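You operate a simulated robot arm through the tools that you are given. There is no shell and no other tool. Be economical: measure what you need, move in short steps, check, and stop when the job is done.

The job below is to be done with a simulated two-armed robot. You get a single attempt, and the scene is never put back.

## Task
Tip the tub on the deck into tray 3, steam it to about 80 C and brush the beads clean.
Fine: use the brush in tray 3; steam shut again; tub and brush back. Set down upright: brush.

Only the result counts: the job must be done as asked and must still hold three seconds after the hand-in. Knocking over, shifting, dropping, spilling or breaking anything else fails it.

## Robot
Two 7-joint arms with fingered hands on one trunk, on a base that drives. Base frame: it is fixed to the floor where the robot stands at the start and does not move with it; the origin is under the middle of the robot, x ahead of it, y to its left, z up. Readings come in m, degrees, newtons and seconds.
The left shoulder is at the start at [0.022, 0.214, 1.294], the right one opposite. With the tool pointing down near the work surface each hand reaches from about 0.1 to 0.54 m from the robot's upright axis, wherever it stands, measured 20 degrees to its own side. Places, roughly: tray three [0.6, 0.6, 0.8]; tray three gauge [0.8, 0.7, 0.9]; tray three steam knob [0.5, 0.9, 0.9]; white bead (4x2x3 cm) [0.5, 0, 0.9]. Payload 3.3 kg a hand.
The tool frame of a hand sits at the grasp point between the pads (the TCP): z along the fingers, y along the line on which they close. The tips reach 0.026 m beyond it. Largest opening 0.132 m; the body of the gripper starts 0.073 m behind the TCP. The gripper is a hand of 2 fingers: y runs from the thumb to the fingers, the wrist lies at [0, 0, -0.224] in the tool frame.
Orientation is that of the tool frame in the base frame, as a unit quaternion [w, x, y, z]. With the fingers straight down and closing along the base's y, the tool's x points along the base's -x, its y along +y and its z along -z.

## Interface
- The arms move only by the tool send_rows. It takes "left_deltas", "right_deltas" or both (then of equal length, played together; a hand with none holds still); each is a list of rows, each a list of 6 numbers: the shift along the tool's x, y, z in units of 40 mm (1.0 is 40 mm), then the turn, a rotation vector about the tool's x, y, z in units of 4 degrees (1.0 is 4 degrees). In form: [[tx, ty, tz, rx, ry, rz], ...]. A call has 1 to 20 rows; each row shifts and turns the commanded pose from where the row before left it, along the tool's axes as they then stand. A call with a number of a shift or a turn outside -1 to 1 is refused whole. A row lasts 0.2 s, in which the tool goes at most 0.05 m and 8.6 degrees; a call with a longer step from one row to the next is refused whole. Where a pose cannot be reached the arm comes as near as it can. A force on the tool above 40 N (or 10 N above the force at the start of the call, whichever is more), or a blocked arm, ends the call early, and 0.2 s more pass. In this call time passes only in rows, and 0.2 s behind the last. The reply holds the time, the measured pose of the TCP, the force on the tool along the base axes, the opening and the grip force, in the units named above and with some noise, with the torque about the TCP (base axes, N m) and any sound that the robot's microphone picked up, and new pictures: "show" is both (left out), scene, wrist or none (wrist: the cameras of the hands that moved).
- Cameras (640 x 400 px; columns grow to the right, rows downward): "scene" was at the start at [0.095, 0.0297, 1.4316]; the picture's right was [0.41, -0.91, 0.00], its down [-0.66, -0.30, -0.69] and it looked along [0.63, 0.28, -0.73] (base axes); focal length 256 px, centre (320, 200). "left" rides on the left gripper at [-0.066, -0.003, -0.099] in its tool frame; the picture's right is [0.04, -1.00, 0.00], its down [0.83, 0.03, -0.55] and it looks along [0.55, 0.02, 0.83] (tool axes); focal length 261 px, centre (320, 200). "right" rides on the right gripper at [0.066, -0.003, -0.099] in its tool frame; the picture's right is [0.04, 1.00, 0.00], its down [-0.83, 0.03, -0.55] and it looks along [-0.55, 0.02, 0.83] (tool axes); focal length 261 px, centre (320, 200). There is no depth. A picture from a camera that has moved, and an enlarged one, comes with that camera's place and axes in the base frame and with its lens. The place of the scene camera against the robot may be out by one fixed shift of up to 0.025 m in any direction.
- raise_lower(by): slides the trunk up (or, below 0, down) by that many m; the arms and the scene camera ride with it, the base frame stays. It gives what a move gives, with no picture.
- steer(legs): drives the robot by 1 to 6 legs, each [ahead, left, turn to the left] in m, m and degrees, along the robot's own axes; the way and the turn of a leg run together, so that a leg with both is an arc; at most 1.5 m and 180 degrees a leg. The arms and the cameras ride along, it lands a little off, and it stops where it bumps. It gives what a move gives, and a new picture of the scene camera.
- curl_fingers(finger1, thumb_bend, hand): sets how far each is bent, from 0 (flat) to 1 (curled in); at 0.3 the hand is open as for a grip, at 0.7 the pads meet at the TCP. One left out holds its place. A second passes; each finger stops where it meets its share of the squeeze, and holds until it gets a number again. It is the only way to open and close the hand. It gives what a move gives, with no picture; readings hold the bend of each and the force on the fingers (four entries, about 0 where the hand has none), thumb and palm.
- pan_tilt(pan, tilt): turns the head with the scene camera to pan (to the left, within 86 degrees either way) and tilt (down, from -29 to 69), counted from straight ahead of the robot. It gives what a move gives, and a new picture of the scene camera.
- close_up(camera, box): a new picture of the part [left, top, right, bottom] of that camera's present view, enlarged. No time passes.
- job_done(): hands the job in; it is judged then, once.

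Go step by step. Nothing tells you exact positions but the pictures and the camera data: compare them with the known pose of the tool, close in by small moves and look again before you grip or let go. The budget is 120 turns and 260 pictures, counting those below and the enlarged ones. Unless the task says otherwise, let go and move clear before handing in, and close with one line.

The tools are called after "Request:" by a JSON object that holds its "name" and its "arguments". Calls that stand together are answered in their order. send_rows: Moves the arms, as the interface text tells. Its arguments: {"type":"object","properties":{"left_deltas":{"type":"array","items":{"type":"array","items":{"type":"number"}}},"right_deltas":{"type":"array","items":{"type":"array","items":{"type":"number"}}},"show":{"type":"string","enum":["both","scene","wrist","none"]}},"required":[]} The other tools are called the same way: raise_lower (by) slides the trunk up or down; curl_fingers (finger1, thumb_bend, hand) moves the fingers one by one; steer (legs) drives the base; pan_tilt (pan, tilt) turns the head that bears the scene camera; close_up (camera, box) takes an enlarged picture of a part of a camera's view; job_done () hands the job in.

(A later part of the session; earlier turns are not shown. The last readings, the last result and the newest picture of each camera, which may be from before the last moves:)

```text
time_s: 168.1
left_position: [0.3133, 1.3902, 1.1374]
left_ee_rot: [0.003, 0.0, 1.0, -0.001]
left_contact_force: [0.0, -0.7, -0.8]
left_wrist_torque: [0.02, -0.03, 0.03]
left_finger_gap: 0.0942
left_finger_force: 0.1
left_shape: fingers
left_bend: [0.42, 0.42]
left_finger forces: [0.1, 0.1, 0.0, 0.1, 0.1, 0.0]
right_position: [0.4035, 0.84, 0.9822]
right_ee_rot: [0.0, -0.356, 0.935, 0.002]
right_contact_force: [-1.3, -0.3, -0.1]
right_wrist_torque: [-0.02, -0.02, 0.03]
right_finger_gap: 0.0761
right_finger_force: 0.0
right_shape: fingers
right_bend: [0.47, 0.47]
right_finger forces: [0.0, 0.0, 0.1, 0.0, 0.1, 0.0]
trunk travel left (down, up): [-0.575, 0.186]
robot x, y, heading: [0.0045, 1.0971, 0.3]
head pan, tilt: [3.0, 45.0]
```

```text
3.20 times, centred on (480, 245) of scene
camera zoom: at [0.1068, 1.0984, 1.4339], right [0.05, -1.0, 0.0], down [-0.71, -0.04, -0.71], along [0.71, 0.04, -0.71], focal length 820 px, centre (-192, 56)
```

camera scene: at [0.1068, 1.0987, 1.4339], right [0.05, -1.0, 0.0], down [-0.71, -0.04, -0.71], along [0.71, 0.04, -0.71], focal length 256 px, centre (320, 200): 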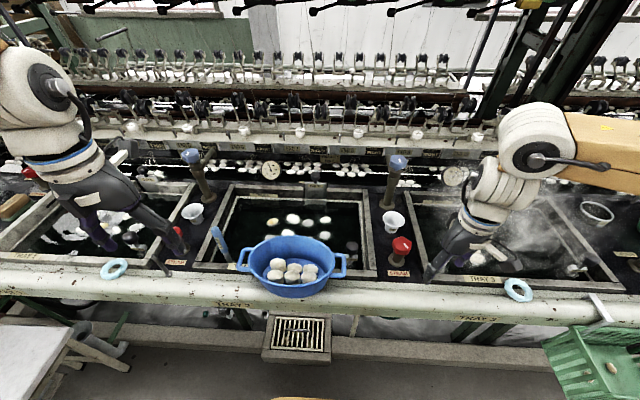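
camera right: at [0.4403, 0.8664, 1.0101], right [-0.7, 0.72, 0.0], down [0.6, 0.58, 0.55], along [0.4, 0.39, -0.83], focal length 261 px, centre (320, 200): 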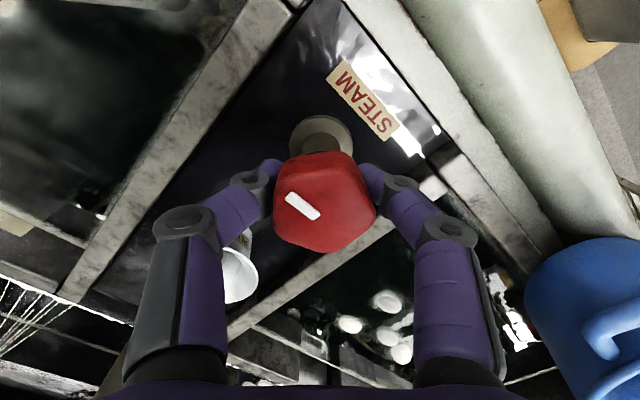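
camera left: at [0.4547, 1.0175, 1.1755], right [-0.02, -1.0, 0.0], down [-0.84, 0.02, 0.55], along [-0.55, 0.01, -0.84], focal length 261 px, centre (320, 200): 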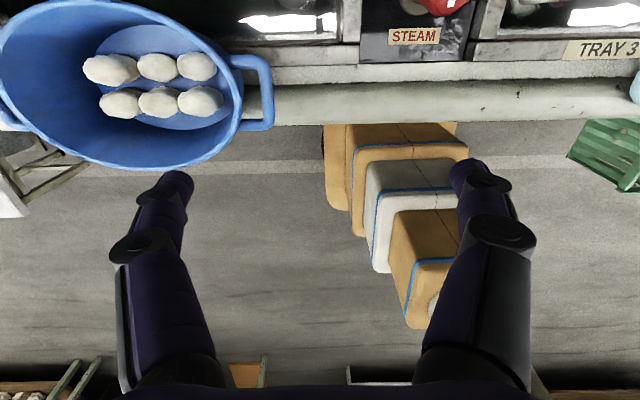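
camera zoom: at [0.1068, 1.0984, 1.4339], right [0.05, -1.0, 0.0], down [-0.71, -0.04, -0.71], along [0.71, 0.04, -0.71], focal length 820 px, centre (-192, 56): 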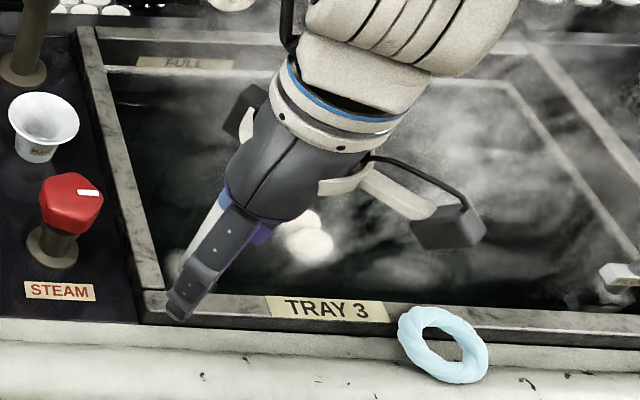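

It's at about 70 °C with the knob fully open. I'll wait about 8 s and read again.

Request:
{"name": "send_rows", "arguments": {"right_deltas": [[0, 0, 0, 0, 0, 0], [0, 0, 0, 0, 0, 0], [0, 0, 0, 0, 0, 0], [0, 0, 0, 0, 0, 0], [0, 0, 0, 0, 0, 0], [0, 0, 0, 0, 0, 0], [0, 0, 0, 0, 0, 0], [0, 0, 0, 0, 0, 0], [0, 0, 0, 0, 0, 0], [0, 0, 0, 0, 0, 0], [0, 0, 0, 0, 0, 0], [0, 0, 0, 0, 0, 0], [0, 0, 0, 0, 0, 0], [0, 0, 0, 0, 0, 0], [0, 0, 0, 0, 0, 0], [0, 0, 0, 0, 0, 0], [0, 0, 0, 0, 0, 0], [0, 0, 0, 0, 0, 0], [0, 0, 0, 0, 0, 0], [0, 0, 0, 0, 0, 0]], "show": "none"}}

Request:
{"name": "close_up", "arguments": {"camera": "scene", "box": [437, 160, 477, 190]}}

Request:
{"name": "send_rows", "arguments": {"right_deltas": [[0, 0, 0, 0, 0, 0], [0, 0, 0, 0, 0, 0], [0, 0, 0, 0, 0, 0], [0, 0, 0, 0, 0, 0], [0, 0, 0, 0, 0, 0], [0, 0, 0, 0, 0, 0], [0, 0, 0, 0, 0, 0], [0, 0, 0, 0, 0, 0], [0, 0, 0, 0, 0, 0], [0, 0, 0, 0, 0, 0], [0, 0, 0, 0, 0, 0], [0, 0, 0, 0, 0, 0], [0, 0, 0, 0, 0, 0], [0, 0, 0, 0, 0, 0], [0, 0, 0, 0, 0, 0]], "show": "none"}}

Request:
{"name": "close_up", "arguments": {"camera": "scene", "box": [437, 160, 477, 190]}}

```text
time_s: 172.2
left_position: [0.3148, 1.3906, 1.1371]
left_ee_rot: [0.002, 0.0, 1.0, 0.0]
left_contact_force: [0.1, -0.8, 0.2]
left_wrist_torque: [0.0, -0.01, -0.04]
left_finger_gap: 0.0944
left_finger_force: 0.0
left_shape: fingers
left_bend: [0.42, 0.42]
left_finger forces: [0.0, 0.1, 0.1, 0.0, 0.0, 0.0]
right_position: [0.4047, 0.8417, 0.9806]
right_ee_rot: [0.0, -0.355, 0.935, 0.001]
right_contact_force: [0.2, 0.5, 0.8]
right_wrist_torque: [0.0, 0.0, -0.01]
right_finger_gap: 0.0764
right_finger_force: 0.1
right_shape: fingers
right_bend: [0.47, 0.47]
right_finger forces: [0.0, 0.0, 0.1, 0.1, 0.0, 0.1]
trunk travel left (down, up): [-0.575, 0.186]
robot x, y, heading: [0.0027, 1.0969, -0.0]
head pan, tilt: [3.0, 45.0]
```

```text
13.33 times, centred on (457, 175) of scene
camera zoom: at [0.1075, 1.0999, 1.4338], right [0.05, -1.0, 0.0], down [-0.71, -0.04, -0.71], along [0.71, 0.04, -0.71], focal length 3416 px, centre (-1507, 533)
```

zoom: 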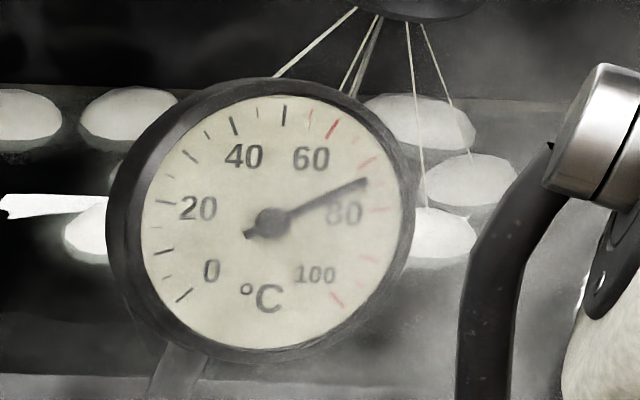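

```text
time_s: 175.4
left_position: [0.3139, 1.3901, 1.1368]
left_ee_rot: [0.001, 0.0, 1.0, 0.0]
left_contact_force: [0.2, 0.3, -0.3]
left_wrist_torque: [0.01, -0.01, 0.01]
left_finger_gap: 0.0941
left_finger_force: 0.1
left_shape: fingers
left_bend: [0.42, 0.42]
left_finger forces: [0.0, 0.1, 0.0, 0.0, 0.1, 0.0]
right_position: [0.4047, 0.8406, 0.9813]
right_ee_rot: [0.0, -0.356, 0.935, 0.002]
right_contact_force: [-0.2, 0.8, 0.5]
right_wrist_torque: [0.0, 0.01, 0.0]
right_finger_gap: 0.0764
right_finger_force: 0.2
right_shape: fingers
right_bend: [0.47, 0.47]
right_finger forces: [0.0, 0.0, 0.0, 0.0, 0.0, 0.1]
trunk travel left (down, up): [-0.575, 0.186]
robot x, y, heading: [0.0025, 1.1, 0.1]
head pan, tilt: [3.0, 45.0]
```

```text
13.33 times, centred on (457, 175) of scene
camera zoom: at [0.1075, 1.0999, 1.4338], right [0.05, -1.0, 0.0], down [-0.71, -0.04, -0.71], along [0.71, 0.04, -0.71], focal length 3416 px, centre (-1507, 533)
```

zoom: 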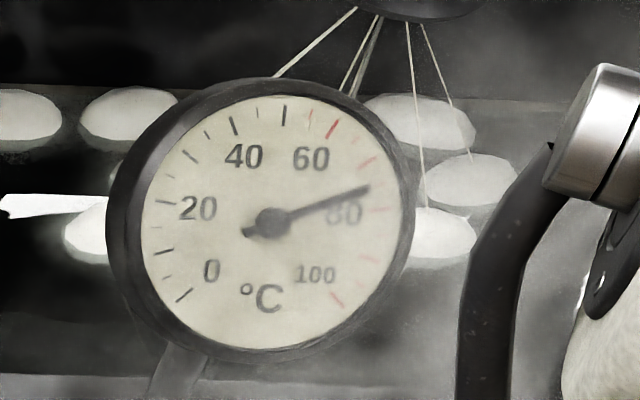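

It's at 74.8 °C and rising 0.5 °C/s. Closing takes about 6 s and the water will cool a little afterwards, so I'll wait about 8 s, then approach and grip the knob.

Request:
{"name": "send_rows", "arguments": {"right_deltas": [[0, 0, 0, 0, 0, 0], [0, 0, 0, 0, 0, 0], [0, 0, 0, 0, 0, 0], [0, 0, 0, 0, 0, 0], [0, 0, 0, 0, 0, 0], [0, 0, 0, 0, 0, 0], [0, 0, 0, 0, 0, 0], [0, 0, 0, 0, 0, 0], [0, 0, 0, 0, 0, 0], [0, 0, 0, 0, 0, 0], [0, 0, 0, 0, 0, 0], [0, 0, 0, 0, 0, 0], [0, 0, 0, 0, 0, 0], [0, 0, 0, 0, 0, 0], [0, 0, 0, 0, 0, 0], [0, 0, 0, 0, 0, 0], [0, 0, 0, 0, 0, 0], [0, 0, 0, 0, 0, 0], [0, 0, 0, 0, 0, 0], [0, 0, 0, 0, 0, 0]], "show": "none"}}

Request:
{"name": "send_rows", "arguments": {"right_deltas": [[0, 0, 0, 0, 0, 0], [0, 0, 0, 0, 0, 0], [0, 0, 0, 0, 0, 0], [0, 0, 0, 0, 0, 0], [0, 0, 0, 0, 0, 0], [0, 0, 0, 0, 0, 0], [0, 0, 0, 0, 0, 0], [0, 0, 0, 0, 0, 0], [0, 0, 0, 0, 0, 0], [0, 0, 0, 0, 0, 0], [0, 0, 0, 0, 0, 0], [0, 0, 0, 0, 0, 0]], "show": "none"}}

Request:
{"name": "close_up", "arguments": {"camera": "scene", "box": [437, 160, 477, 190]}}

Request:
{"name": "send_rows", "arguments": {"right_deltas": [[-0.9, 0, 0, 0, 0, 0], [-0.9, 0, 0, 0, 0, 0], [-0.9, 0, 0, 0, 0, 0], [0, 0, 0.9, 0, 0, 0], [0, 0, 0.87, 0, 0, 0]], "show": "wrist"}}

```text
time_s: 179.7
left_position: [0.3142, 1.3913, 1.1367]
left_ee_rot: [0.001, 0.0, 1.0, 0.001]
left_contact_force: [0.5, 0.5, -0.5]
left_wrist_torque: [0.03, -0.02, -0.01]
left_finger_gap: 0.0944
left_finger_force: 0.1
left_shape: fingers
left_bend: [0.42, 0.42]
left_finger forces: [0.0, 0.1, 0.0, 0.1, 0.0, 0.0]
right_position: [0.4043, 0.8406, 0.9821]
right_ee_rot: [-0.001, -0.355, 0.935, 0.002]
right_contact_force: [-0.1, 0.4, 0.4]
right_wrist_torque: [0.0, -0.01, 0.03]
right_finger_gap: 0.0767
right_finger_force: 0.0
right_shape: fingers
right_bend: [0.47, 0.47]
right_finger forces: [0.0, 0.1, 0.0, 0.1, 0.0, 0.0]
trunk travel left (down, up): [-0.575, 0.186]
robot x, y, heading: [0.0049, 1.0963, 0.1]
head pan, tilt: [3.0, 45.0]
```

```text
time_s: 182.2
left_position: [0.3143, 1.3912, 1.1365]
left_ee_rot: [0.002, 0.0, 1.0, 0.0]
left_contact_force: [-0.5, 0.5, 0.8]
left_wrist_torque: [-0.03, 0.05, 0.02]
left_finger_gap: 0.0939
left_finger_force: 0.0
left_shape: fingers
left_bend: [0.42, 0.42]
left_finger forces: [0.0, 0.1, 0.0, 0.1, 0.0, 0.0]
right_position: [0.4059, 0.8407, 0.9817]
right_ee_rot: [0.0, -0.355, 0.935, 0.002]
right_contact_force: [0.3, -0.1, -0.7]
right_wrist_torque: [-0.02, 0.03, -0.02]
right_finger_gap: 0.0764
right_finger_force: 0.0
right_shape: fingers
right_bend: [0.47, 0.47]
right_finger forces: [0.1, 0.0, 0.0, 0.1, 0.0, 0.0]
trunk travel left (down, up): [-0.575, 0.186]
robot x, y, heading: [0.0072, 1.1005, 0.1]
head pan, tilt: [3.0, 45.0]
```

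```text
13.33 times, centred on (457, 175) of scene
camera zoom: at [0.1075, 1.0999, 1.4338], right [0.05, -1.0, 0.0], down [-0.71, -0.04, -0.71], along [0.71, 0.04, -0.71], focal length 3416 px, centre (-1507, 533)
```

zoom: 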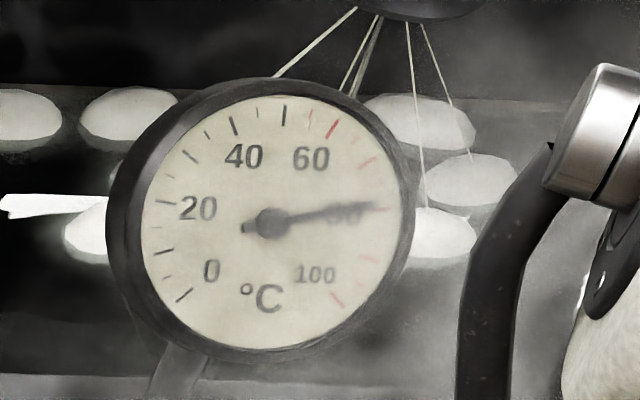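

```text
time_s: 183.4
left_position: [0.3142, 1.3911, 1.1366]
left_ee_rot: [0.002, 0.0, 1.0, 0.0]
left_contact_force: [-0.2, 0.5, -0.8]
left_wrist_torque: [-0.02, 0.0, 0.0]
left_finger_gap: 0.0943
left_finger_force: 0.0
left_shape: fingers
left_bend: [0.42, 0.42]
left_finger forces: [0.1, 0.0, 0.0, 0.0, 0.0, 0.1]
right_position: [0.4853, 0.916, 0.9105]
right_ee_rot: [-0.001, -0.357, 0.934, 0.001]
right_contact_force: [0.2, 0.3, 0.1]
right_wrist_torque: [-0.03, 0.0, -0.01]
right_finger_gap: 0.0762
right_finger_force: 0.1
right_shape: fingers
right_bend: [0.47, 0.47]
right_finger forces: [0.0, 0.0, 0.0, 0.0, 0.0, 0.0]
trunk travel left (down, up): [-0.575, 0.186]
robot x, y, heading: [0.0056, 1.0979, -0.3]
head pan, tilt: [3.0, 45.0]
camera right: at [0.4396, 0.8709, 1.0107], right [-0.7, 0.72, 0.0], down [0.6, 0.58, 0.55], along [0.4, 0.39, -0.83], focal length 261 px, centre (320, 200)
```

right: 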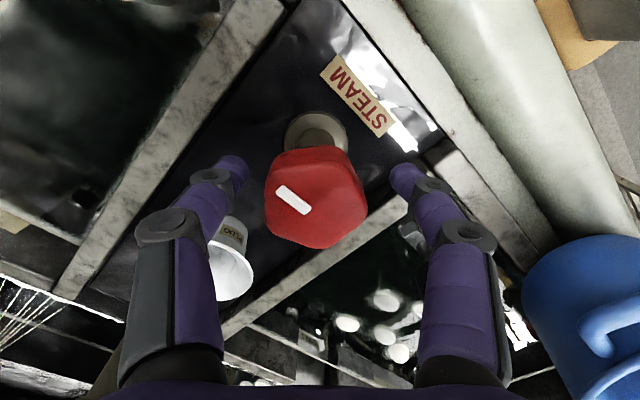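

It reads about 79 °C. Gripping the knob and turning it clockwise shut now.

Request:
{"name": "curl_fingers", "arguments": {"hand": "right", "finger1": 0.75, "thumb_bend": 0.75}}

Request:
{"name": "send_rows", "arguments": {"right_deltas": [[0, -0.05, 0, 0, 0, 1], [0, 0, 0, 0, 0, 1], [0, 0, 0, 0, 0, 1], [0, 0, 0, 0, 0, 1], [0, 0, 0, 0, 0, 1], [0, 0, 0, 0, 0, 1], [0, 0, 0, 0, 0, 1], [0, 0, 0, 0, 0, 1], [0, 0, 0, 0, 0, 1], [0, 0, 0, 0, 0, 1], [0, 0, 0, 0, 0, 1], [0, 0, 0, 0, 0, 1], [0, 0, 0, 0, 0, 1], [0, 0, 0, 0, 0, 1], [0, 0, 0, 0, 0, 1], [0, 0, 0, 0, 0, 1], [0, 0, 0, 0, 0, 1], [0, 0, 0, 0, 0, 1], [0, 0, 0, 0, 0, 1], [0, 0, 0, 0, 0, 1]], "show": "none"}}

Request:
{"name": "send_rows", "arguments": {"right_deltas": [[0, 0, 0, 0, 0, 1], [0, 0, 0, 0, 0, 1], [0, 0, 0, 0, 0, 1], [0, 0, 0, 0, 0, 1], [0, 0, 0, 0, 0, 1]], "show": "both"}}

```text
time_s: 184.4
left_position: [0.3168, 1.389, 1.1368]
left_ee_rot: [0.0, 0.0, 1.0, 0.0]
left_contact_force: [0.1, 0.2, -0.6]
left_wrist_torque: [0.03, -0.01, -0.01]
left_finger_gap: 0.0941
left_finger_force: 0.0
left_shape: fingers
left_bend: [0.42, 0.42]
left_finger forces: [0.0, 0.0, 0.0, 0.0, 0.0, 0.0]
right_position: [0.4862, 0.9142, 0.9094]
right_ee_rot: [-0.002, -0.355, 0.935, 0.002]
right_contact_force: [7.4, -9.0, -16.9]
right_wrist_torque: [-0.17, -0.11, 0.04]
right_finger_gap: 0.0314
right_finger_force: 19.5
right_shape: fingers
right_bend: [0.68, 0.65]
right_finger forces: [15.5, 0.0, 0.0, 0.0, 24.4, 0.1]
trunk travel left (down, up): [-0.575, 0.186]
robot x, y, heading: [0.0044, 1.0983, -0.0]
head pan, tilt: [3.0, 45.0]
```

```text
time_s: 188.7
left_position: [0.3148, 1.3899, 1.1368]
left_ee_rot: [0.002, -0.001, 1.0, 0.0]
left_contact_force: [-0.1, 0.4, 0.2]
left_wrist_torque: [0.02, -0.01, 0.01]
left_finger_gap: 0.0942
left_finger_force: 0.0
left_shape: fingers
left_bend: [0.42, 0.42]
left_finger forces: [0.0, 0.0, 0.0, 0.1, 0.0, 0.1]
right_position: [0.4862, 0.912, 0.9116]
right_ee_rot: [-0.003, 0.329, 0.944, 0.002]
right_contact_force: [-13.8, 8.3, -32.4]
right_wrist_torque: [0.08, 0.21, 0.09]
right_finger_gap: 0.0326
right_finger_force: 20.4
right_shape: fingers
right_bend: [0.65, 0.65]
right_finger forces: [19.9, 0.1, 0.1, 0.0, 20.6, 0.0]
trunk travel left (down, up): [-0.575, 0.186]
robot x, y, heading: [0.0017, 1.1022, 0.2]
head pan, tilt: [3.0, 45.0]
```

```text
time_s: 189.8
left_position: [0.3155, 1.3899, 1.1363]
left_ee_rot: [0.002, 0.0, 1.0, 0.001]
left_contact_force: [-0.3, -0.8, -0.4]
left_wrist_torque: [0.01, 0.01, 0.02]
left_finger_gap: 0.0943
left_finger_force: 0.0
left_shape: fingers
left_bend: [0.42, 0.42]
left_finger forces: [0.0, 0.0, 0.0, 0.0, 0.0, 0.0]
right_position: [0.4872, 0.9107, 0.9116]
right_ee_rot: [-0.001, 0.488, 0.873, -0.001]
right_contact_force: [-7.1, 4.4, -27.6]
right_wrist_torque: [0.05, 0.05, 0.28]
right_finger_gap: 0.0334
right_finger_force: 18.9
right_shape: fingers
right_bend: [0.65, 0.64]
right_finger forces: [16.0, 0.0, 0.1, 0.0, 21.7, 0.1]
trunk travel left (down, up): [-0.575, 0.186]
robot x, y, heading: [0.0017, 1.0987, -0.1]
head pan, tilt: [3.0, 45.0]
camera scene: at [0.1089, 1.0994, 1.4337], right [0.05, -1.0, 0.0], down [-0.71, -0.04, -0.71], along [0.71, 0.04, -0.71], focal length 256 px, centre (320, 200)
camera right: at [0.4521, 0.9658, 1.0111], right [0.83, 0.56, 0.0], down [0.46, -0.69, 0.55], along [0.31, -0.46, -0.83], focal length 261 px, centre (320, 200)
```

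scene: 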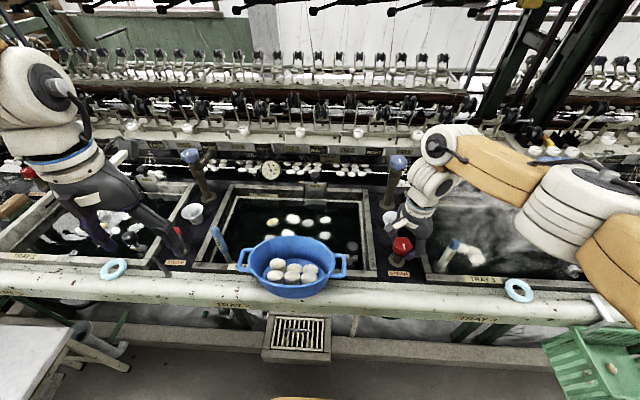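
right: 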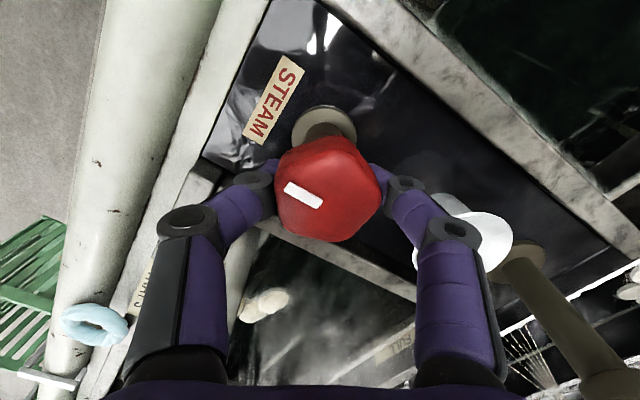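

The mark is again perpendicular to the STEAM label, as at the start. I'll nudge a little more against the stop and check it in the scene view.

Request:
{"name": "send_rows", "arguments": {"right_deltas": [[0, 0, 0, 0, 0, 0.6], [0, 0, 0, 0, 0, 0.6]], "show": "none"}}

Request:
{"name": "close_up", "arguments": {"camera": "scene", "box": [360, 200, 480, 290]}}

```text
time_s: 190.4
left_position: [0.3145, 1.3901, 1.1359]
left_ee_rot: [0.001, -0.001, 1.0, -0.001]
left_contact_force: [0.4, -0.1, 0.6]
left_wrist_torque: [0.03, 0.0, 0.0]
left_finger_gap: 0.0944
left_finger_force: 0.0
left_shape: fingers
left_bend: [0.42, 0.42]
left_finger forces: [0.0, 0.0, 0.1, 0.0, 0.1, 0.1]
right_position: [0.4877, 0.9102, 0.9109]
right_ee_rot: [-0.002, 0.525, 0.851, 0.0]
right_contact_force: [-3.4, -3.1, -27.3]
right_wrist_torque: [0.02, -0.09, 0.44]
right_finger_gap: 0.0332
right_finger_force: 19.3
right_shape: fingers
right_bend: [0.65, 0.64]
right_finger forces: [14.4, 0.1, 0.0, 0.1, 24.0, 0.0]
trunk travel left (down, up): [-0.575, 0.186]
robot x, y, heading: [0.0048, 1.0973, 0.3]
head pan, tilt: [3.0, 45.0]
```

```text
4.44 times, centred on (420, 245) of scene
camera zoom: at [0.1095, 1.0985, 1.4336], right [0.05, -1.0, 0.0], down [-0.71, -0.04, -0.71], along [0.7, 0.04, -0.71], focal length 1139 px, centre (-124, 0)
```

zoom: 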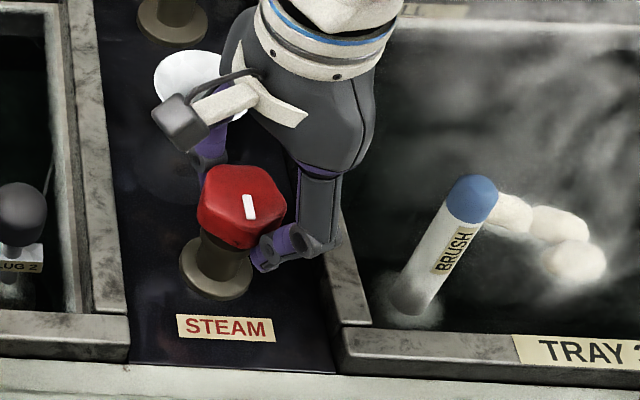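

The knob is against its closed stop. I'll open just a bit, because the PLUG cup is close, and lift off.

Request:
{"name": "curl_fingers", "arguments": {"hand": "right", "finger1": 0.5, "thumb_bend": 0.5}}

Request:
{"name": "send_rows", "arguments": {"right_deltas": [[0, 0, -0.5, 0, 0, 0], [0, 0, -0.8, 0, 0, 0], [0, 0, -0.9, 0, 0, 0], [0, 0, -0.9, 0, 0, 0], [0, 0, -0.9, 0, 0, 0], [0, 0, -0.9, 0, 0, 0], [0, 0, 0, 0, 0, -1], [0, 0, 0, 0, 0, -1], [0, 0, 0, 0, 0, -1], [0, 0, 0, 0, 0, -1], [0, 0, 0, 0, 0, -1], [0, 0, 0, 0, 0, -1], [0, 0, 0, 0, 0, -1], [0, 0, 0, 0, 0, -1]], "show": "both"}}

Request:
{"name": "close_up", "arguments": {"camera": "scene", "box": [360, 150, 520, 290]}}

```text
time_s: 191.4
left_position: [0.3146, 1.39, 1.1369]
left_ee_rot: [0.001, 0.0, 1.0, 0.0]
left_contact_force: [0.0, 0.1, -0.6]
left_wrist_torque: [0.0, 0.05, 0.01]
left_finger_gap: 0.0937
left_finger_force: 0.1
left_shape: fingers
left_bend: [0.42, 0.42]
left_finger forces: [0.0, 0.1, 0.0, 0.0, 0.0, 0.1]
right_position: [0.4866, 0.9114, 0.9133]
right_ee_rot: [-0.003, 0.525, 0.851, 0.0]
right_contact_force: [0.0, -0.7, 0.2]
right_wrist_torque: [0.03, -0.02, 0.03]
right_finger_gap: 0.0656
right_finger_force: 0.0
right_shape: fingers
right_bend: [0.5, 0.5]
right_finger forces: [0.0, 0.0, 0.0, 0.0, 0.1, 0.0]
trunk travel left (down, up): [-0.575, 0.186]
robot x, y, heading: [0.0027, 1.0989, -0.1]
head pan, tilt: [3.0, 45.0]
```

```text
time_s: 194.4
left_position: [0.3135, 1.3912, 1.1372]
left_ee_rot: [0.001, 0.0, 1.0, 0.0]
left_contact_force: [0.4, -0.6, 0.3]
left_wrist_torque: [-0.04, -0.01, 0.01]
left_finger_gap: 0.0942
left_finger_force: 0.0
left_shape: fingers
left_bend: [0.42, 0.42]
left_finger forces: [0.0, 0.1, 0.0, 0.1, 0.0, 0.0]
right_position: [0.486, 0.9112, 1.1087]
right_ee_rot: [-0.001, 0.268, 0.963, 0.002]
right_contact_force: [-0.5, 0.2, 0.3]
right_wrist_torque: [-0.06, 0.03, -0.01]
right_finger_gap: 0.0661
right_finger_force: 0.0
right_shape: fingers
right_bend: [0.5, 0.5]
right_finger forces: [0.1, 0.1, 0.1, 0.0, 0.1, 0.1]
trunk travel left (down, up): [-0.575, 0.186]
robot x, y, heading: [0.0022, 1.101, 0.3]
head pan, tilt: [3.0, 45.0]
camera scene: at [0.1076, 1.0999, 1.4338], right [0.05, -1.0, 0.0], down [-0.71, -0.04, -0.71], along [0.71, 0.04, -0.71], focal length 256 px, centre (320, 200)
camera right: at [0.4301, 0.9429, 1.209], right [0.48, 0.88, 0.0], down [0.73, -0.4, 0.55], along [0.48, -0.26, -0.83], focal length 261 px, centre (320, 200)
```

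scene: 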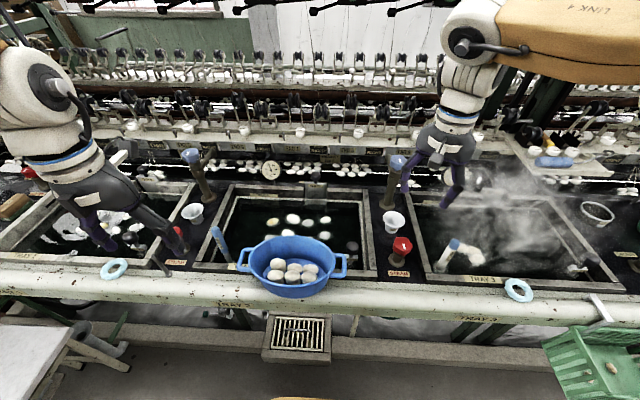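
right: 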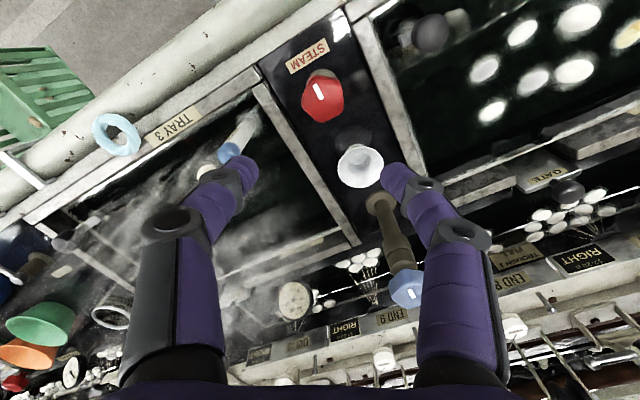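

```text
2.86 times, centred on (440, 220) of scene
camera zoom: at [0.1076, 1.0999, 1.4338], right [0.05, -1.0, 0.0], down [-0.71, -0.04, -0.71], along [0.71, 0.04, -0.71], focal length 732 px, centre (-23, 143)
```

zoom: 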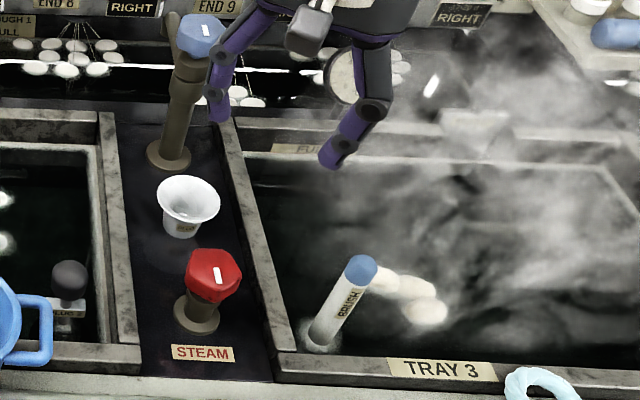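

The steam knob is back on its shut mark. By triangulation the brush stands upright at about [0.495, 0.789] with its top at z 0.91, and the beads float near [0.555, 0.687] at z 0.80. I'll shift right, lower the trunk and read the gauge.

Request:
{"name": "steer", "arguments": {"legs": [[0.045, -0.23, 0]]}}

Request:
{"name": "raise_lower", "arguments": {"by": -0.08}}

Request:
{"name": "close_up", "arguments": {"camera": "right", "box": [0, 0, 640, 400]}}

Request:
{"name": "close_up", "arguments": {"camera": "scene", "box": [300, 150, 460, 290]}}

```text
time_s: 196.2
left_position: [0.3601, 1.156, 1.138]
left_ee_rot: [0.002, -0.002, 1.0, 0.001]
left_contact_force: [-0.5, -0.1, 0.0]
left_wrist_torque: [0.04, 0.01, -0.03]
left_finger_gap: 0.0943
left_finger_force: 0.0
left_shape: fingers
left_bend: [0.42, 0.42]
left_finger forces: [0.1, 0.1, 0.1, 0.0, 0.0, 0.0]
right_position: [0.5338, 0.6768, 1.1094]
right_ee_rot: [-0.002, 0.267, 0.964, 0.001]
right_contact_force: [-0.9, -0.5, 0.5]
right_wrist_torque: [0.0, 0.02, -0.01]
right_finger_gap: 0.0662
right_finger_force: 0.1
right_shape: fingers
right_bend: [0.5, 0.5]
right_finger forces: [0.1, 0.1, 0.0, 0.0, 0.0, 0.1]
trunk travel left (down, up): [-0.575, 0.186]
robot x, y, heading: [0.0502, 0.8634, 0.3]
head pan, tilt: [3.0, 45.0]
camera scene: at [0.1548, 0.8635, 1.4338], right [0.06, -1.0, 0.0], down [-0.71, -0.04, -0.71], along [0.71, 0.04, -0.71], focal length 256 px, centre (320, 200)
```

scene: 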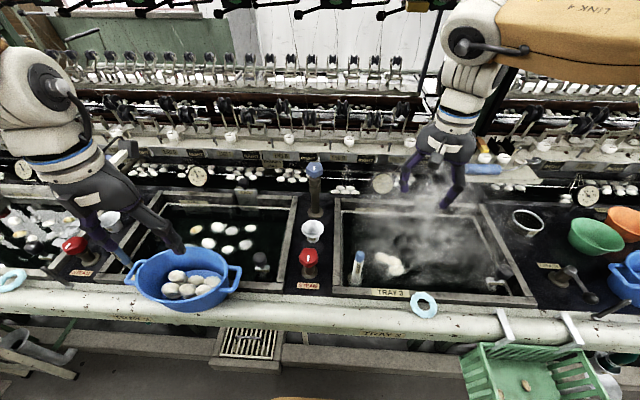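

```text
time_s: 197.4
left_position: [0.3602, 1.1566, 1.0558]
left_ee_rot: [0.001, -0.003, 1.0, 0.0]
left_contact_force: [-0.3, 0.3, 0.1]
left_wrist_torque: [0.02, 0.03, 0.01]
left_finger_gap: 0.0941
left_finger_force: 0.1
left_shape: fingers
left_bend: [0.42, 0.42]
left_finger forces: [0.0, 0.1, 0.0, 0.0, 0.0, 0.1]
right_position: [0.5331, 0.6782, 1.0295]
right_ee_rot: [0.0, 0.266, 0.964, 0.001]
right_contact_force: [0.3, 0.4, 0.6]
right_wrist_torque: [0.02, 0.01, -0.03]
right_finger_gap: 0.0659
right_finger_force: 0.1
right_shape: fingers
right_bend: [0.5, 0.5]
right_finger forces: [0.0, 0.1, 0.1, 0.1, 0.0, 0.0]
trunk travel left (down, up): [-0.495, 0.266]
robot x, y, heading: [0.047, 0.8631, 0.5]
head pan, tilt: [3.0, 45.0]
```

```text
1.00 times, centred on (320, 200) of right (not enlarged: the box is as wide or as high as the picture)
camera zoom: at [0.4775, 0.7092, 1.1292], right [0.48, 0.88, 0.0], down [0.73, -0.4, 0.55], along [0.48, -0.26, -0.83], focal length 261 px, centre (320, 200)
```

zoom: 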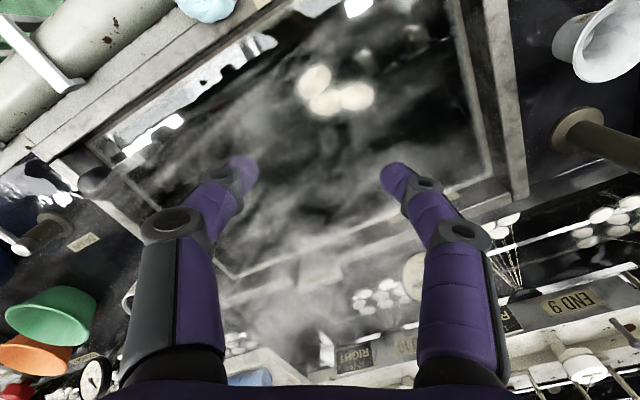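

```text
2.86 times, centred on (380, 220) of scene
camera zoom: at [0.1585, 0.865, 1.3537], right [0.06, -1.0, 0.0], down [-0.71, -0.04, -0.71], along [0.71, 0.04, -0.71], focal length 732 px, centre (149, 143)
```

zoom: 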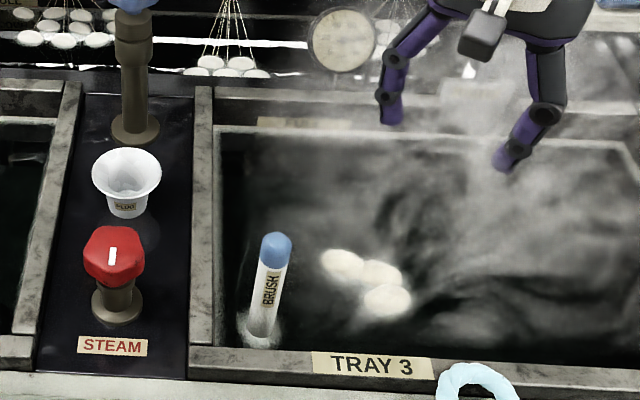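

Next I'll untwist the right hand and put it above the brush.

Request:
{"name": "send_rows", "arguments": {"right_deltas": [[0, 0, 0, 0, 0, -1], [0, 0, 0, 0, 0, -1], [0, 0, 0, 0, 0, -1], [0, 0, 0, 0, 0, -1], [0, 0, 0, 0, 0, -1], [0, 0, 0, 0, 0, -1], [0, 0, 0, 0, 0, -1], [0, 0, 0, 0, 0, -0.7], [0.24, 0.7, 0, 0, 0, 0], [0.24, 0.7, 0, 0, 0, 0], [0.24, 0.7, 0, 0, 0, 0], [0.24, 0.7, 0, 0, 0, 0], [0, 0, 0.8, 0, 0, 0], [0, 0, 0, 0, 0, 0]], "show": "both"}}

```text
time_s: 200.4
left_position: [0.3603, 1.156, 1.0568]
left_ee_rot: [0.002, -0.002, 1.0, -0.001]
left_contact_force: [-0.8, 0.3, 0.3]
left_wrist_torque: [0.01, -0.01, -0.04]
left_finger_gap: 0.0941
left_finger_force: 0.1
left_shape: fingers
left_bend: [0.42, 0.42]
left_finger forces: [0.0, 0.0, 0.0, 0.0, 0.1, 0.0]
right_position: [0.4965, 0.7915, 0.9964]
right_ee_rot: [0.0, 0.001, 1.0, 0.001]
right_contact_force: [-0.2, 0.4, -0.3]
right_wrist_torque: [-0.01, -0.01, 0.01]
right_finger_gap: 0.0661
right_finger_force: 0.0
right_shape: fingers
right_bend: [0.5, 0.5]
right_finger forces: [0.0, 0.1, 0.1, 0.0, 0.0, 0.0]
trunk travel left (down, up): [-0.495, 0.266]
robot x, y, heading: [0.0489, 0.8645, 0.4]
head pan, tilt: [3.0, 45.0]
camera scene: at [0.1581, 0.8654, 1.3537], right [0.06, -1.0, 0.0], down [-0.71, -0.04, -0.71], along [0.71, 0.04, -0.71], focal length 256 px, centre (320, 200)
camera right: at [0.4319, 0.7895, 1.0968], right [-0.04, 1.0, 0.0], down [0.83, 0.03, 0.55], along [0.55, 0.02, -0.83], focal length 261 px, centre (320, 200)
```

scene: 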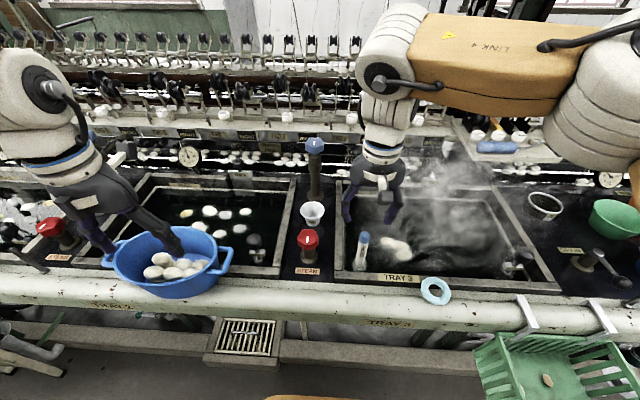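
right: 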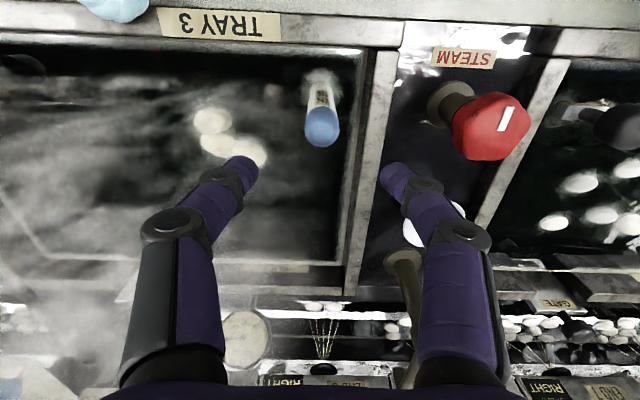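

The brush handle is centred sideways and about 1 cm nearer to me. I'll correct and descend around the handle.

Request:
{"name": "send_rows", "arguments": {"right_deltas": [[0.25, 0.05, 0.3, 0, 0, 0], [0, 0, 0.6, 0, 0, 0], [0, 0, 0.6, 0, 0, 0], [0, 0, 0.6, 0, 0, 0], [0, 0, 0.5, 0, 0, 0]], "show": "wrist"}}

Request:
{"name": "close_up", "arguments": {"camera": "scene", "box": [300, 160, 460, 290]}}

```text
time_s: 201.6
left_position: [0.3608, 1.1574, 1.0566]
left_ee_rot: [0.001, -0.003, 1.0, 0.0]
left_contact_force: [1.0, 0.4, -0.1]
left_wrist_torque: [-0.01, 0.0, 0.03]
left_finger_gap: 0.0943
left_finger_force: 0.1
left_shape: fingers
left_bend: [0.42, 0.42]
left_finger forces: [0.0, 0.1, 0.0, 0.0, 0.1, 0.1]
right_position: [0.4847, 0.7923, 0.8935]
right_ee_rot: [-0.001, 0.0, 1.0, 0.001]
right_contact_force: [0.2, 0.3, 0.2]
right_wrist_torque: [0.03, 0.02, 0.0]
right_finger_gap: 0.0663
right_finger_force: 0.0
right_shape: fingers
right_bend: [0.5, 0.5]
right_finger forces: [0.0, 0.1, 0.0, 0.1, 0.1, 0.0]
trunk travel left (down, up): [-0.495, 0.266]
robot x, y, heading: [0.0556, 0.8642, 0.3]
head pan, tilt: [3.0, 45.0]
camera right: at [0.42, 0.7899, 0.9924], right [-0.04, 1.0, 0.0], down [0.83, 0.03, 0.55], along [0.55, 0.02, -0.83], focal length 261 px, centre (320, 200)
```

right: 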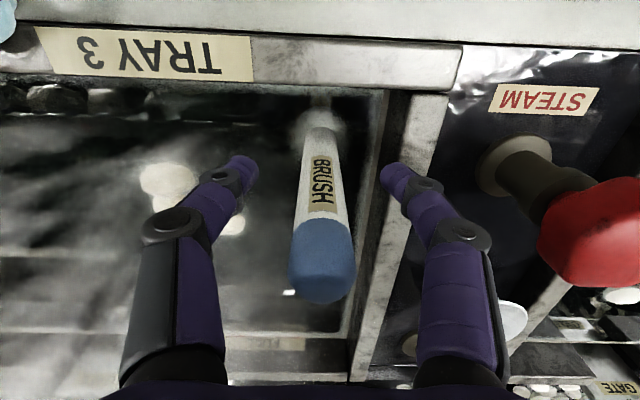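

```text
3.08 times, centred on (380, 225) of scene
camera zoom: at [0.1588, 0.8648, 1.3536], right [0.06, -1.0, 0.0], down [-0.71, -0.04, -0.71], along [0.71, 0.04, -0.71], focal length 788 px, centre (135, 123)
```

zoom: 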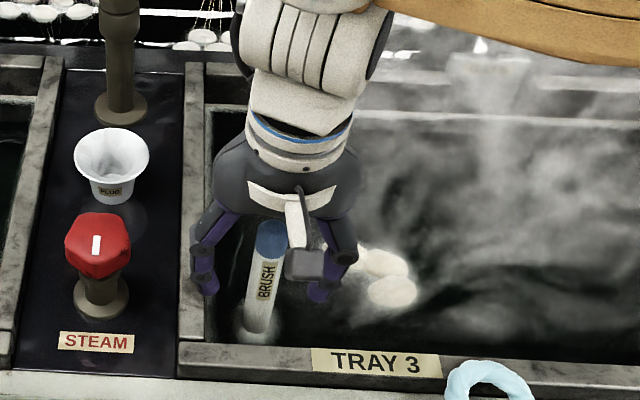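

The handle is between the pads with its top about 4 cm above the TCP. I'll grip it.

Request:
{"name": "curl_fingers", "arguments": {"hand": "right", "finger1": 0.78, "thumb_bend": 0.78}}

Request:
{"name": "close_up", "arguments": {"camera": "right", "box": [0, 0, 640, 400]}}

```text
time_s: 202.6
left_position: [0.3603, 1.1553, 1.0568]
left_ee_rot: [0.002, -0.003, 1.0, -0.001]
left_contact_force: [-0.5, 0.4, -0.3]
left_wrist_torque: [-0.01, 0.0, -0.02]
left_finger_gap: 0.0944
left_finger_force: 0.1
left_shape: fingers
left_bend: [0.42, 0.42]
left_finger forces: [0.1, 0.1, 0.0, 0.0, 0.0, 0.0]
right_position: [0.4854, 0.7921, 0.8936]
right_ee_rot: [-0.001, 0.001, 1.0, 0.002]
right_contact_force: [0.5, 0.7, -0.6]
right_wrist_torque: [0.02, 0.05, -0.01]
right_finger_gap: 0.0174
right_finger_force: 15.6
right_shape: fingers
right_bend: [0.72, 0.65]
right_finger forces: [14.7, 0.0, 0.0, 0.1, 15.0, 0.0]
trunk travel left (down, up): [-0.495, 0.266]
robot x, y, heading: [0.0469, 0.8619, 0.3]
head pan, tilt: [3.0, 45.0]
```

```text
1.00 times, centred on (320, 200) of right (not enlarged: the box is as wide or as high as the picture)
camera zoom: at [0.42, 0.79, 0.9926], right [-0.04, 1.0, 0.0], down [0.83, 0.03, 0.55], along [0.55, 0.02, -0.83], focal length 261 px, centre (320, 200)
```

zoom: 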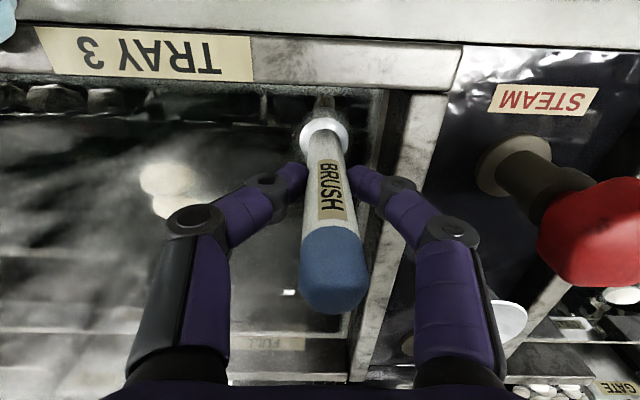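

The brush is held. It appears to stand in a small white holder, so I'll lift it straight up and remember TCP [0.485, 0.792, 0.894] for its return.

Request:
{"name": "send_rows", "arguments": {"right_deltas": [[0, 0, -0.5, 0, 0, 0], [0, 0, -0.7, 0, 0, 0], [0, 0, -0.7, 0, 0, 0], [0, 0, -0.7, 0, 0, 0], [0, 0, -0.4, 0, 0, 0]], "show": "both"}}

Request:
{"name": "close_up", "arguments": {"camera": "scene", "box": [300, 150, 460, 290]}}

```text
time_s: 203.8
left_position: [0.3597, 1.1565, 1.0572]
left_ee_rot: [0.001, -0.003, 1.0, 0.0]
left_contact_force: [1.1, -0.2, -0.5]
left_wrist_torque: [0.0, -0.02, -0.02]
left_finger_gap: 0.0944
left_finger_force: 0.0
left_shape: fingers
left_bend: [0.42, 0.42]
left_finger forces: [0.1, 0.0, 0.0, 0.0, 0.0, 0.0]
right_position: [0.4855, 0.7917, 1.0129]
right_ee_rot: [-0.001, 0.0, 1.0, 0.0]
right_contact_force: [-0.3, 0.2, -1.3]
right_wrist_torque: [-0.01, 0.01, 0.04]
right_finger_gap: 0.0172
right_finger_force: 14.8
right_shape: fingers
right_bend: [0.72, 0.65]
right_finger forces: [14.3, 0.0, 0.0, 0.0, 14.8, 0.0]
trunk travel left (down, up): [-0.495, 0.266]
robot x, y, heading: [0.0494, 0.8639, 0.4]
head pan, tilt: [3.0, 45.0]
camera scene: at [0.1587, 0.865, 1.3536], right [0.06, -1.0, 0.0], down [-0.71, -0.04, -0.71], along [0.71, 0.04, -0.71], focal length 256 px, centre (320, 200)
camera right: at [0.4218, 0.7893, 1.1134], right [-0.04, 1.0, 0.0], down [0.83, 0.03, 0.55], along [0.55, 0.02, -0.83], focal length 261 px, centre (320, 200)
```

scene: 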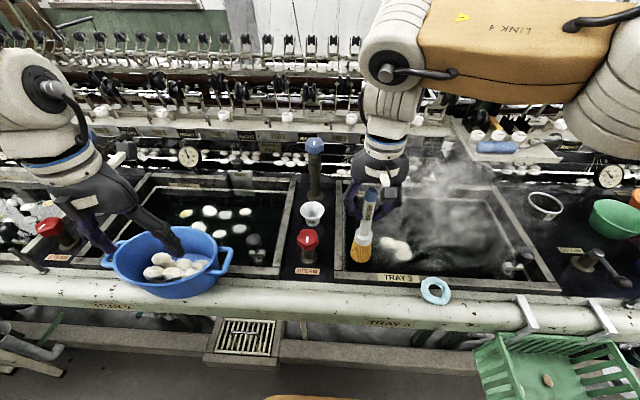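
right: 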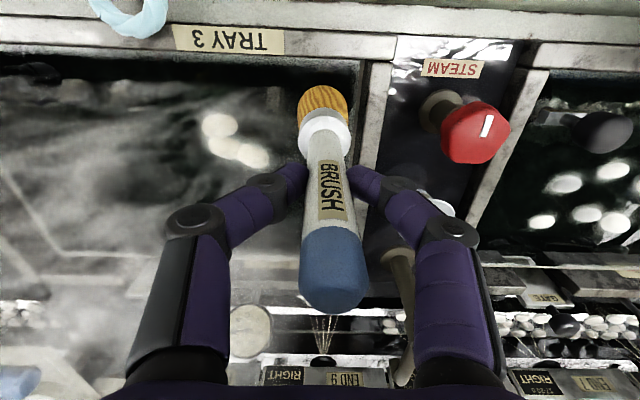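

```text
2.86 times, centred on (380, 220) of scene
camera zoom: at [0.1587, 0.865, 1.3536], right [0.06, -1.0, 0.0], down [-0.71, -0.04, -0.71], along [0.71, 0.04, -0.71], focal length 732 px, centre (149, 143)
```

zoom: 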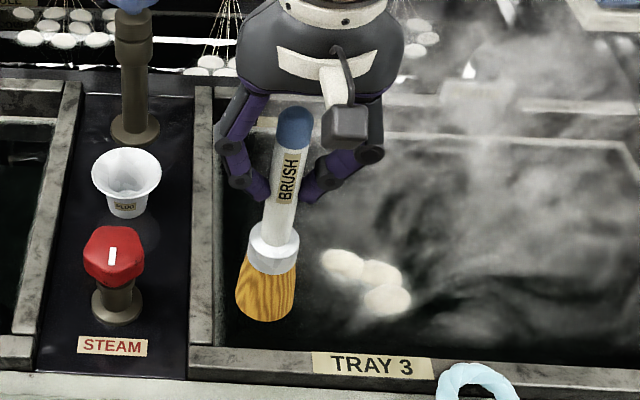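

The brush has a white collar and yellow bristles that reach about 17 cm below the TCP. The three beads float at about [0.565, 0.711], [0.557, 0.678] and [0.527, 0.673]. I'll go over the first one and lower the bristles onto it.

Request:
{"name": "send_rows", "arguments": {"right_deltas": [[-0.5, -0.5, 0, 0, 0, 0], [-0.5, -0.5, 0, 0, 0, 0], [-0.5, -0.5, 0, 0, 0, 0], [-0.5, -0.5, 0, 0, 0, 0], [0, 0, 0.4, 0, 0, 0], [0, 0, 0.4, 0, 0, 0], [0, 0, 0.3, 0, 0, 0]], "show": "both"}}

Request:
{"name": "close_up", "arguments": {"camera": "scene", "box": [320, 150, 480, 290]}}

```text
time_s: 205.4
left_position: [0.3591, 1.1577, 1.0576]
left_ee_rot: [0.002, -0.003, 1.0, 0.0]
left_contact_force: [-0.4, 0.1, -0.5]
left_wrist_torque: [-0.02, -0.04, -0.02]
left_finger_gap: 0.094
left_finger_force: 0.0
left_shape: fingers
left_bend: [0.42, 0.42]
left_finger forces: [0.0, 0.0, 0.0, 0.1, 0.1, 0.0]
right_position: [0.5659, 0.7115, 0.9703]
right_ee_rot: [0.0, 0.001, 1.0, 0.001]
right_contact_force: [-0.5, -0.4, -1.0]
right_wrist_torque: [-0.02, 0.0, 0.0]
right_finger_gap: 0.0169
right_finger_force: 14.3
right_shape: fingers
right_bend: [0.72, 0.65]
right_finger forces: [14.4, 0.1, 0.1, 0.0, 14.6, 0.0]
trunk travel left (down, up): [-0.495, 0.266]
robot x, y, heading: [0.0522, 0.8623, 0.4]
head pan, tilt: [3.0, 45.0]
camera scene: at [0.159, 0.8647, 1.3536], right [0.06, -1.0, 0.0], down [-0.71, -0.04, -0.71], along [0.71, 0.04, -0.71], focal length 256 px, centre (320, 200)
camera right: at [0.5021, 0.7095, 1.0698], right [-0.04, 1.0, 0.0], down [0.83, 0.03, 0.55], along [0.55, 0.02, -0.83], focal length 261 px, centre (320, 200)
```

scene: 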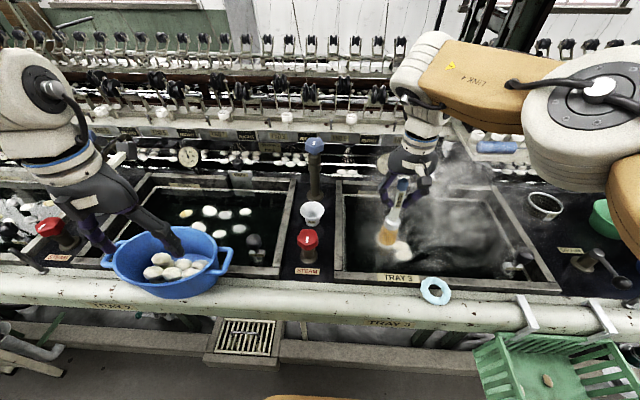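
right: 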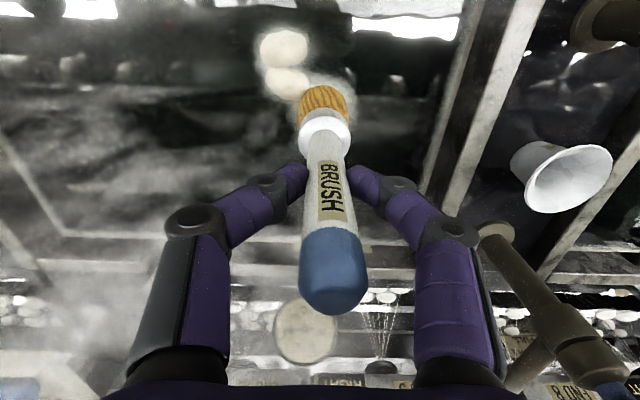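

```text
2.86 times, centred on (400, 220) of scene
camera zoom: at [0.159, 0.8647, 1.3536], right [0.06, -1.0, 0.0], down [-0.71, -0.04, -0.71], along [0.71, 0.04, -0.71], focal length 732 px, centre (91, 143)
```

zoom: 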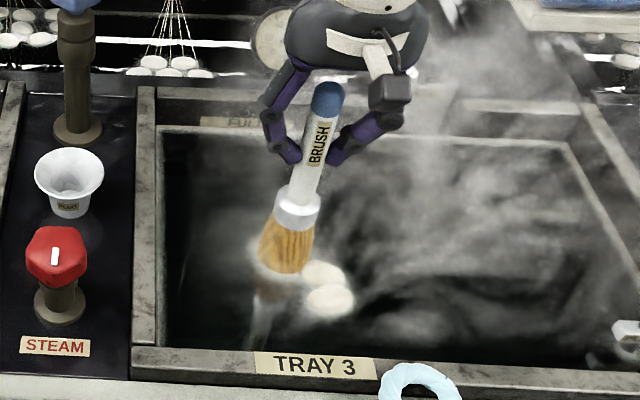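

The bristle tips sit right above the first bead. I'll lower 2 cm and scrub over the three beads in turn.

Request:
{"name": "send_rows", "arguments": {"right_deltas": [[0, 0, 0.5, 0, 0, 0], [0.4, 0, 0, 0, 0, 0], [-0.8, 0, 0, 0, 0, 0], [0.8, 0, 0, 0, 0, 0], [-0.4, 0, 0, 0, 0, 0], [0.2, -0.82, 0, 0, 0, 0], [0.4, 0, 0, 0, 0, 0], [-0.8, 0, 0, 0, 0, 0], [0.8, 0, 0, 0, 0, 0], [-0.4, 0, 0, 0, 0, 0], [0.75, -0.12, 0, 0, 0, 0], [0, 0.4, 0, 0, 0, 0], [0, -0.8, 0, 0, 0, 0], [0, 0.8, 0, 0, 0, 0], [0, -0.4, 0, 0, 0, 0]], "show": "both"}}

Request:
{"name": "close_up", "arguments": {"camera": "scene", "box": [320, 150, 480, 290]}}

```text
time_s: 208.6
left_position: [0.3602, 1.1537, 1.0579]
left_ee_rot: [0.002, -0.002, 1.0, 0.001]
left_contact_force: [-0.2, -0.3, -0.3]
left_wrist_torque: [0.02, -0.03, 0.03]
left_finger_gap: 0.094
left_finger_force: 0.0
left_shape: fingers
left_bend: [0.42, 0.42]
left_finger forces: [0.1, 0.1, 0.1, 0.0, 0.0, 0.0]
right_position: [0.5273, 0.6717, 0.9468]
right_ee_rot: [0.0, 0.002, 1.0, 0.003]
right_contact_force: [0.7, -0.2, -0.8]
right_wrist_torque: [0.01, 0.0, -0.01]
right_finger_gap: 0.0166
right_finger_force: 14.3
right_shape: fingers
right_bend: [0.72, 0.65]
right_finger forces: [14.4, 0.0, 0.0, 0.0, 14.4, 0.0]
trunk travel left (down, up): [-0.495, 0.266]
robot x, y, heading: [0.0547, 0.8635, 0.5]
head pan, tilt: [3.0, 45.0]
camera scene: at [0.1586, 0.8617, 1.3537], right [0.06, -1.0, 0.0], down [-0.71, -0.04, -0.71], along [0.71, 0.04, -0.71], focal length 256 px, centre (320, 200)
camera right: at [0.4627, 0.6691, 1.0469], right [-0.04, 1.0, 0.01], down [0.83, 0.03, 0.55], along [0.55, 0.03, -0.83], focal length 261 px, centre (320, 200)
```

scene: 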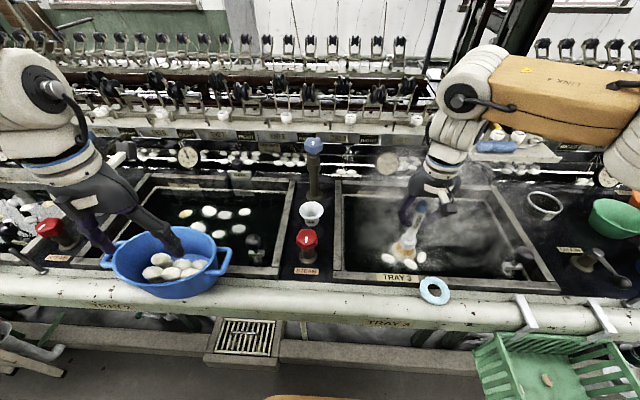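
right: 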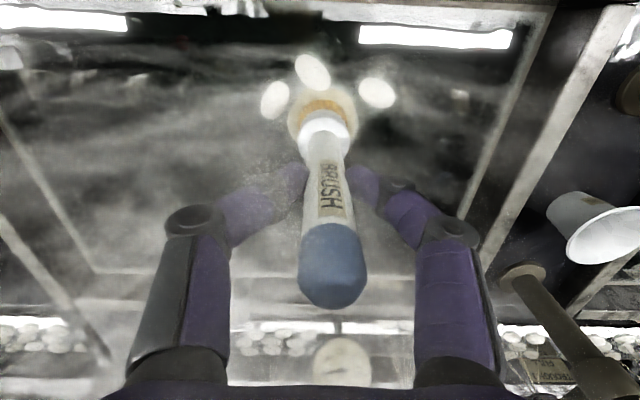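

```text
2.86 times, centred on (400, 220) of scene
camera zoom: at [0.1586, 0.8617, 1.3537], right [0.06, -1.0, 0.0], down [-0.71, -0.04, -0.71], along [0.71, 0.04, -0.71], focal length 732 px, centre (91, 143)
```

zoom: 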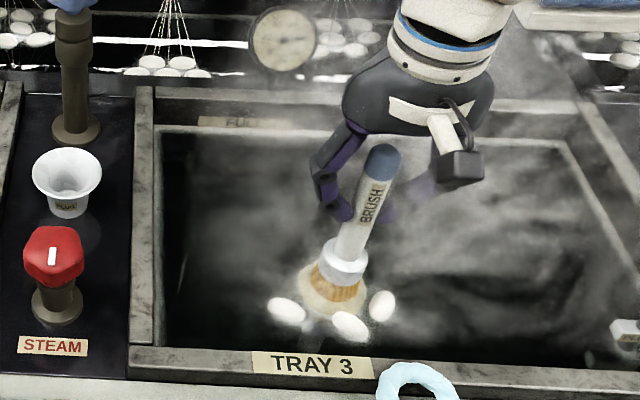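

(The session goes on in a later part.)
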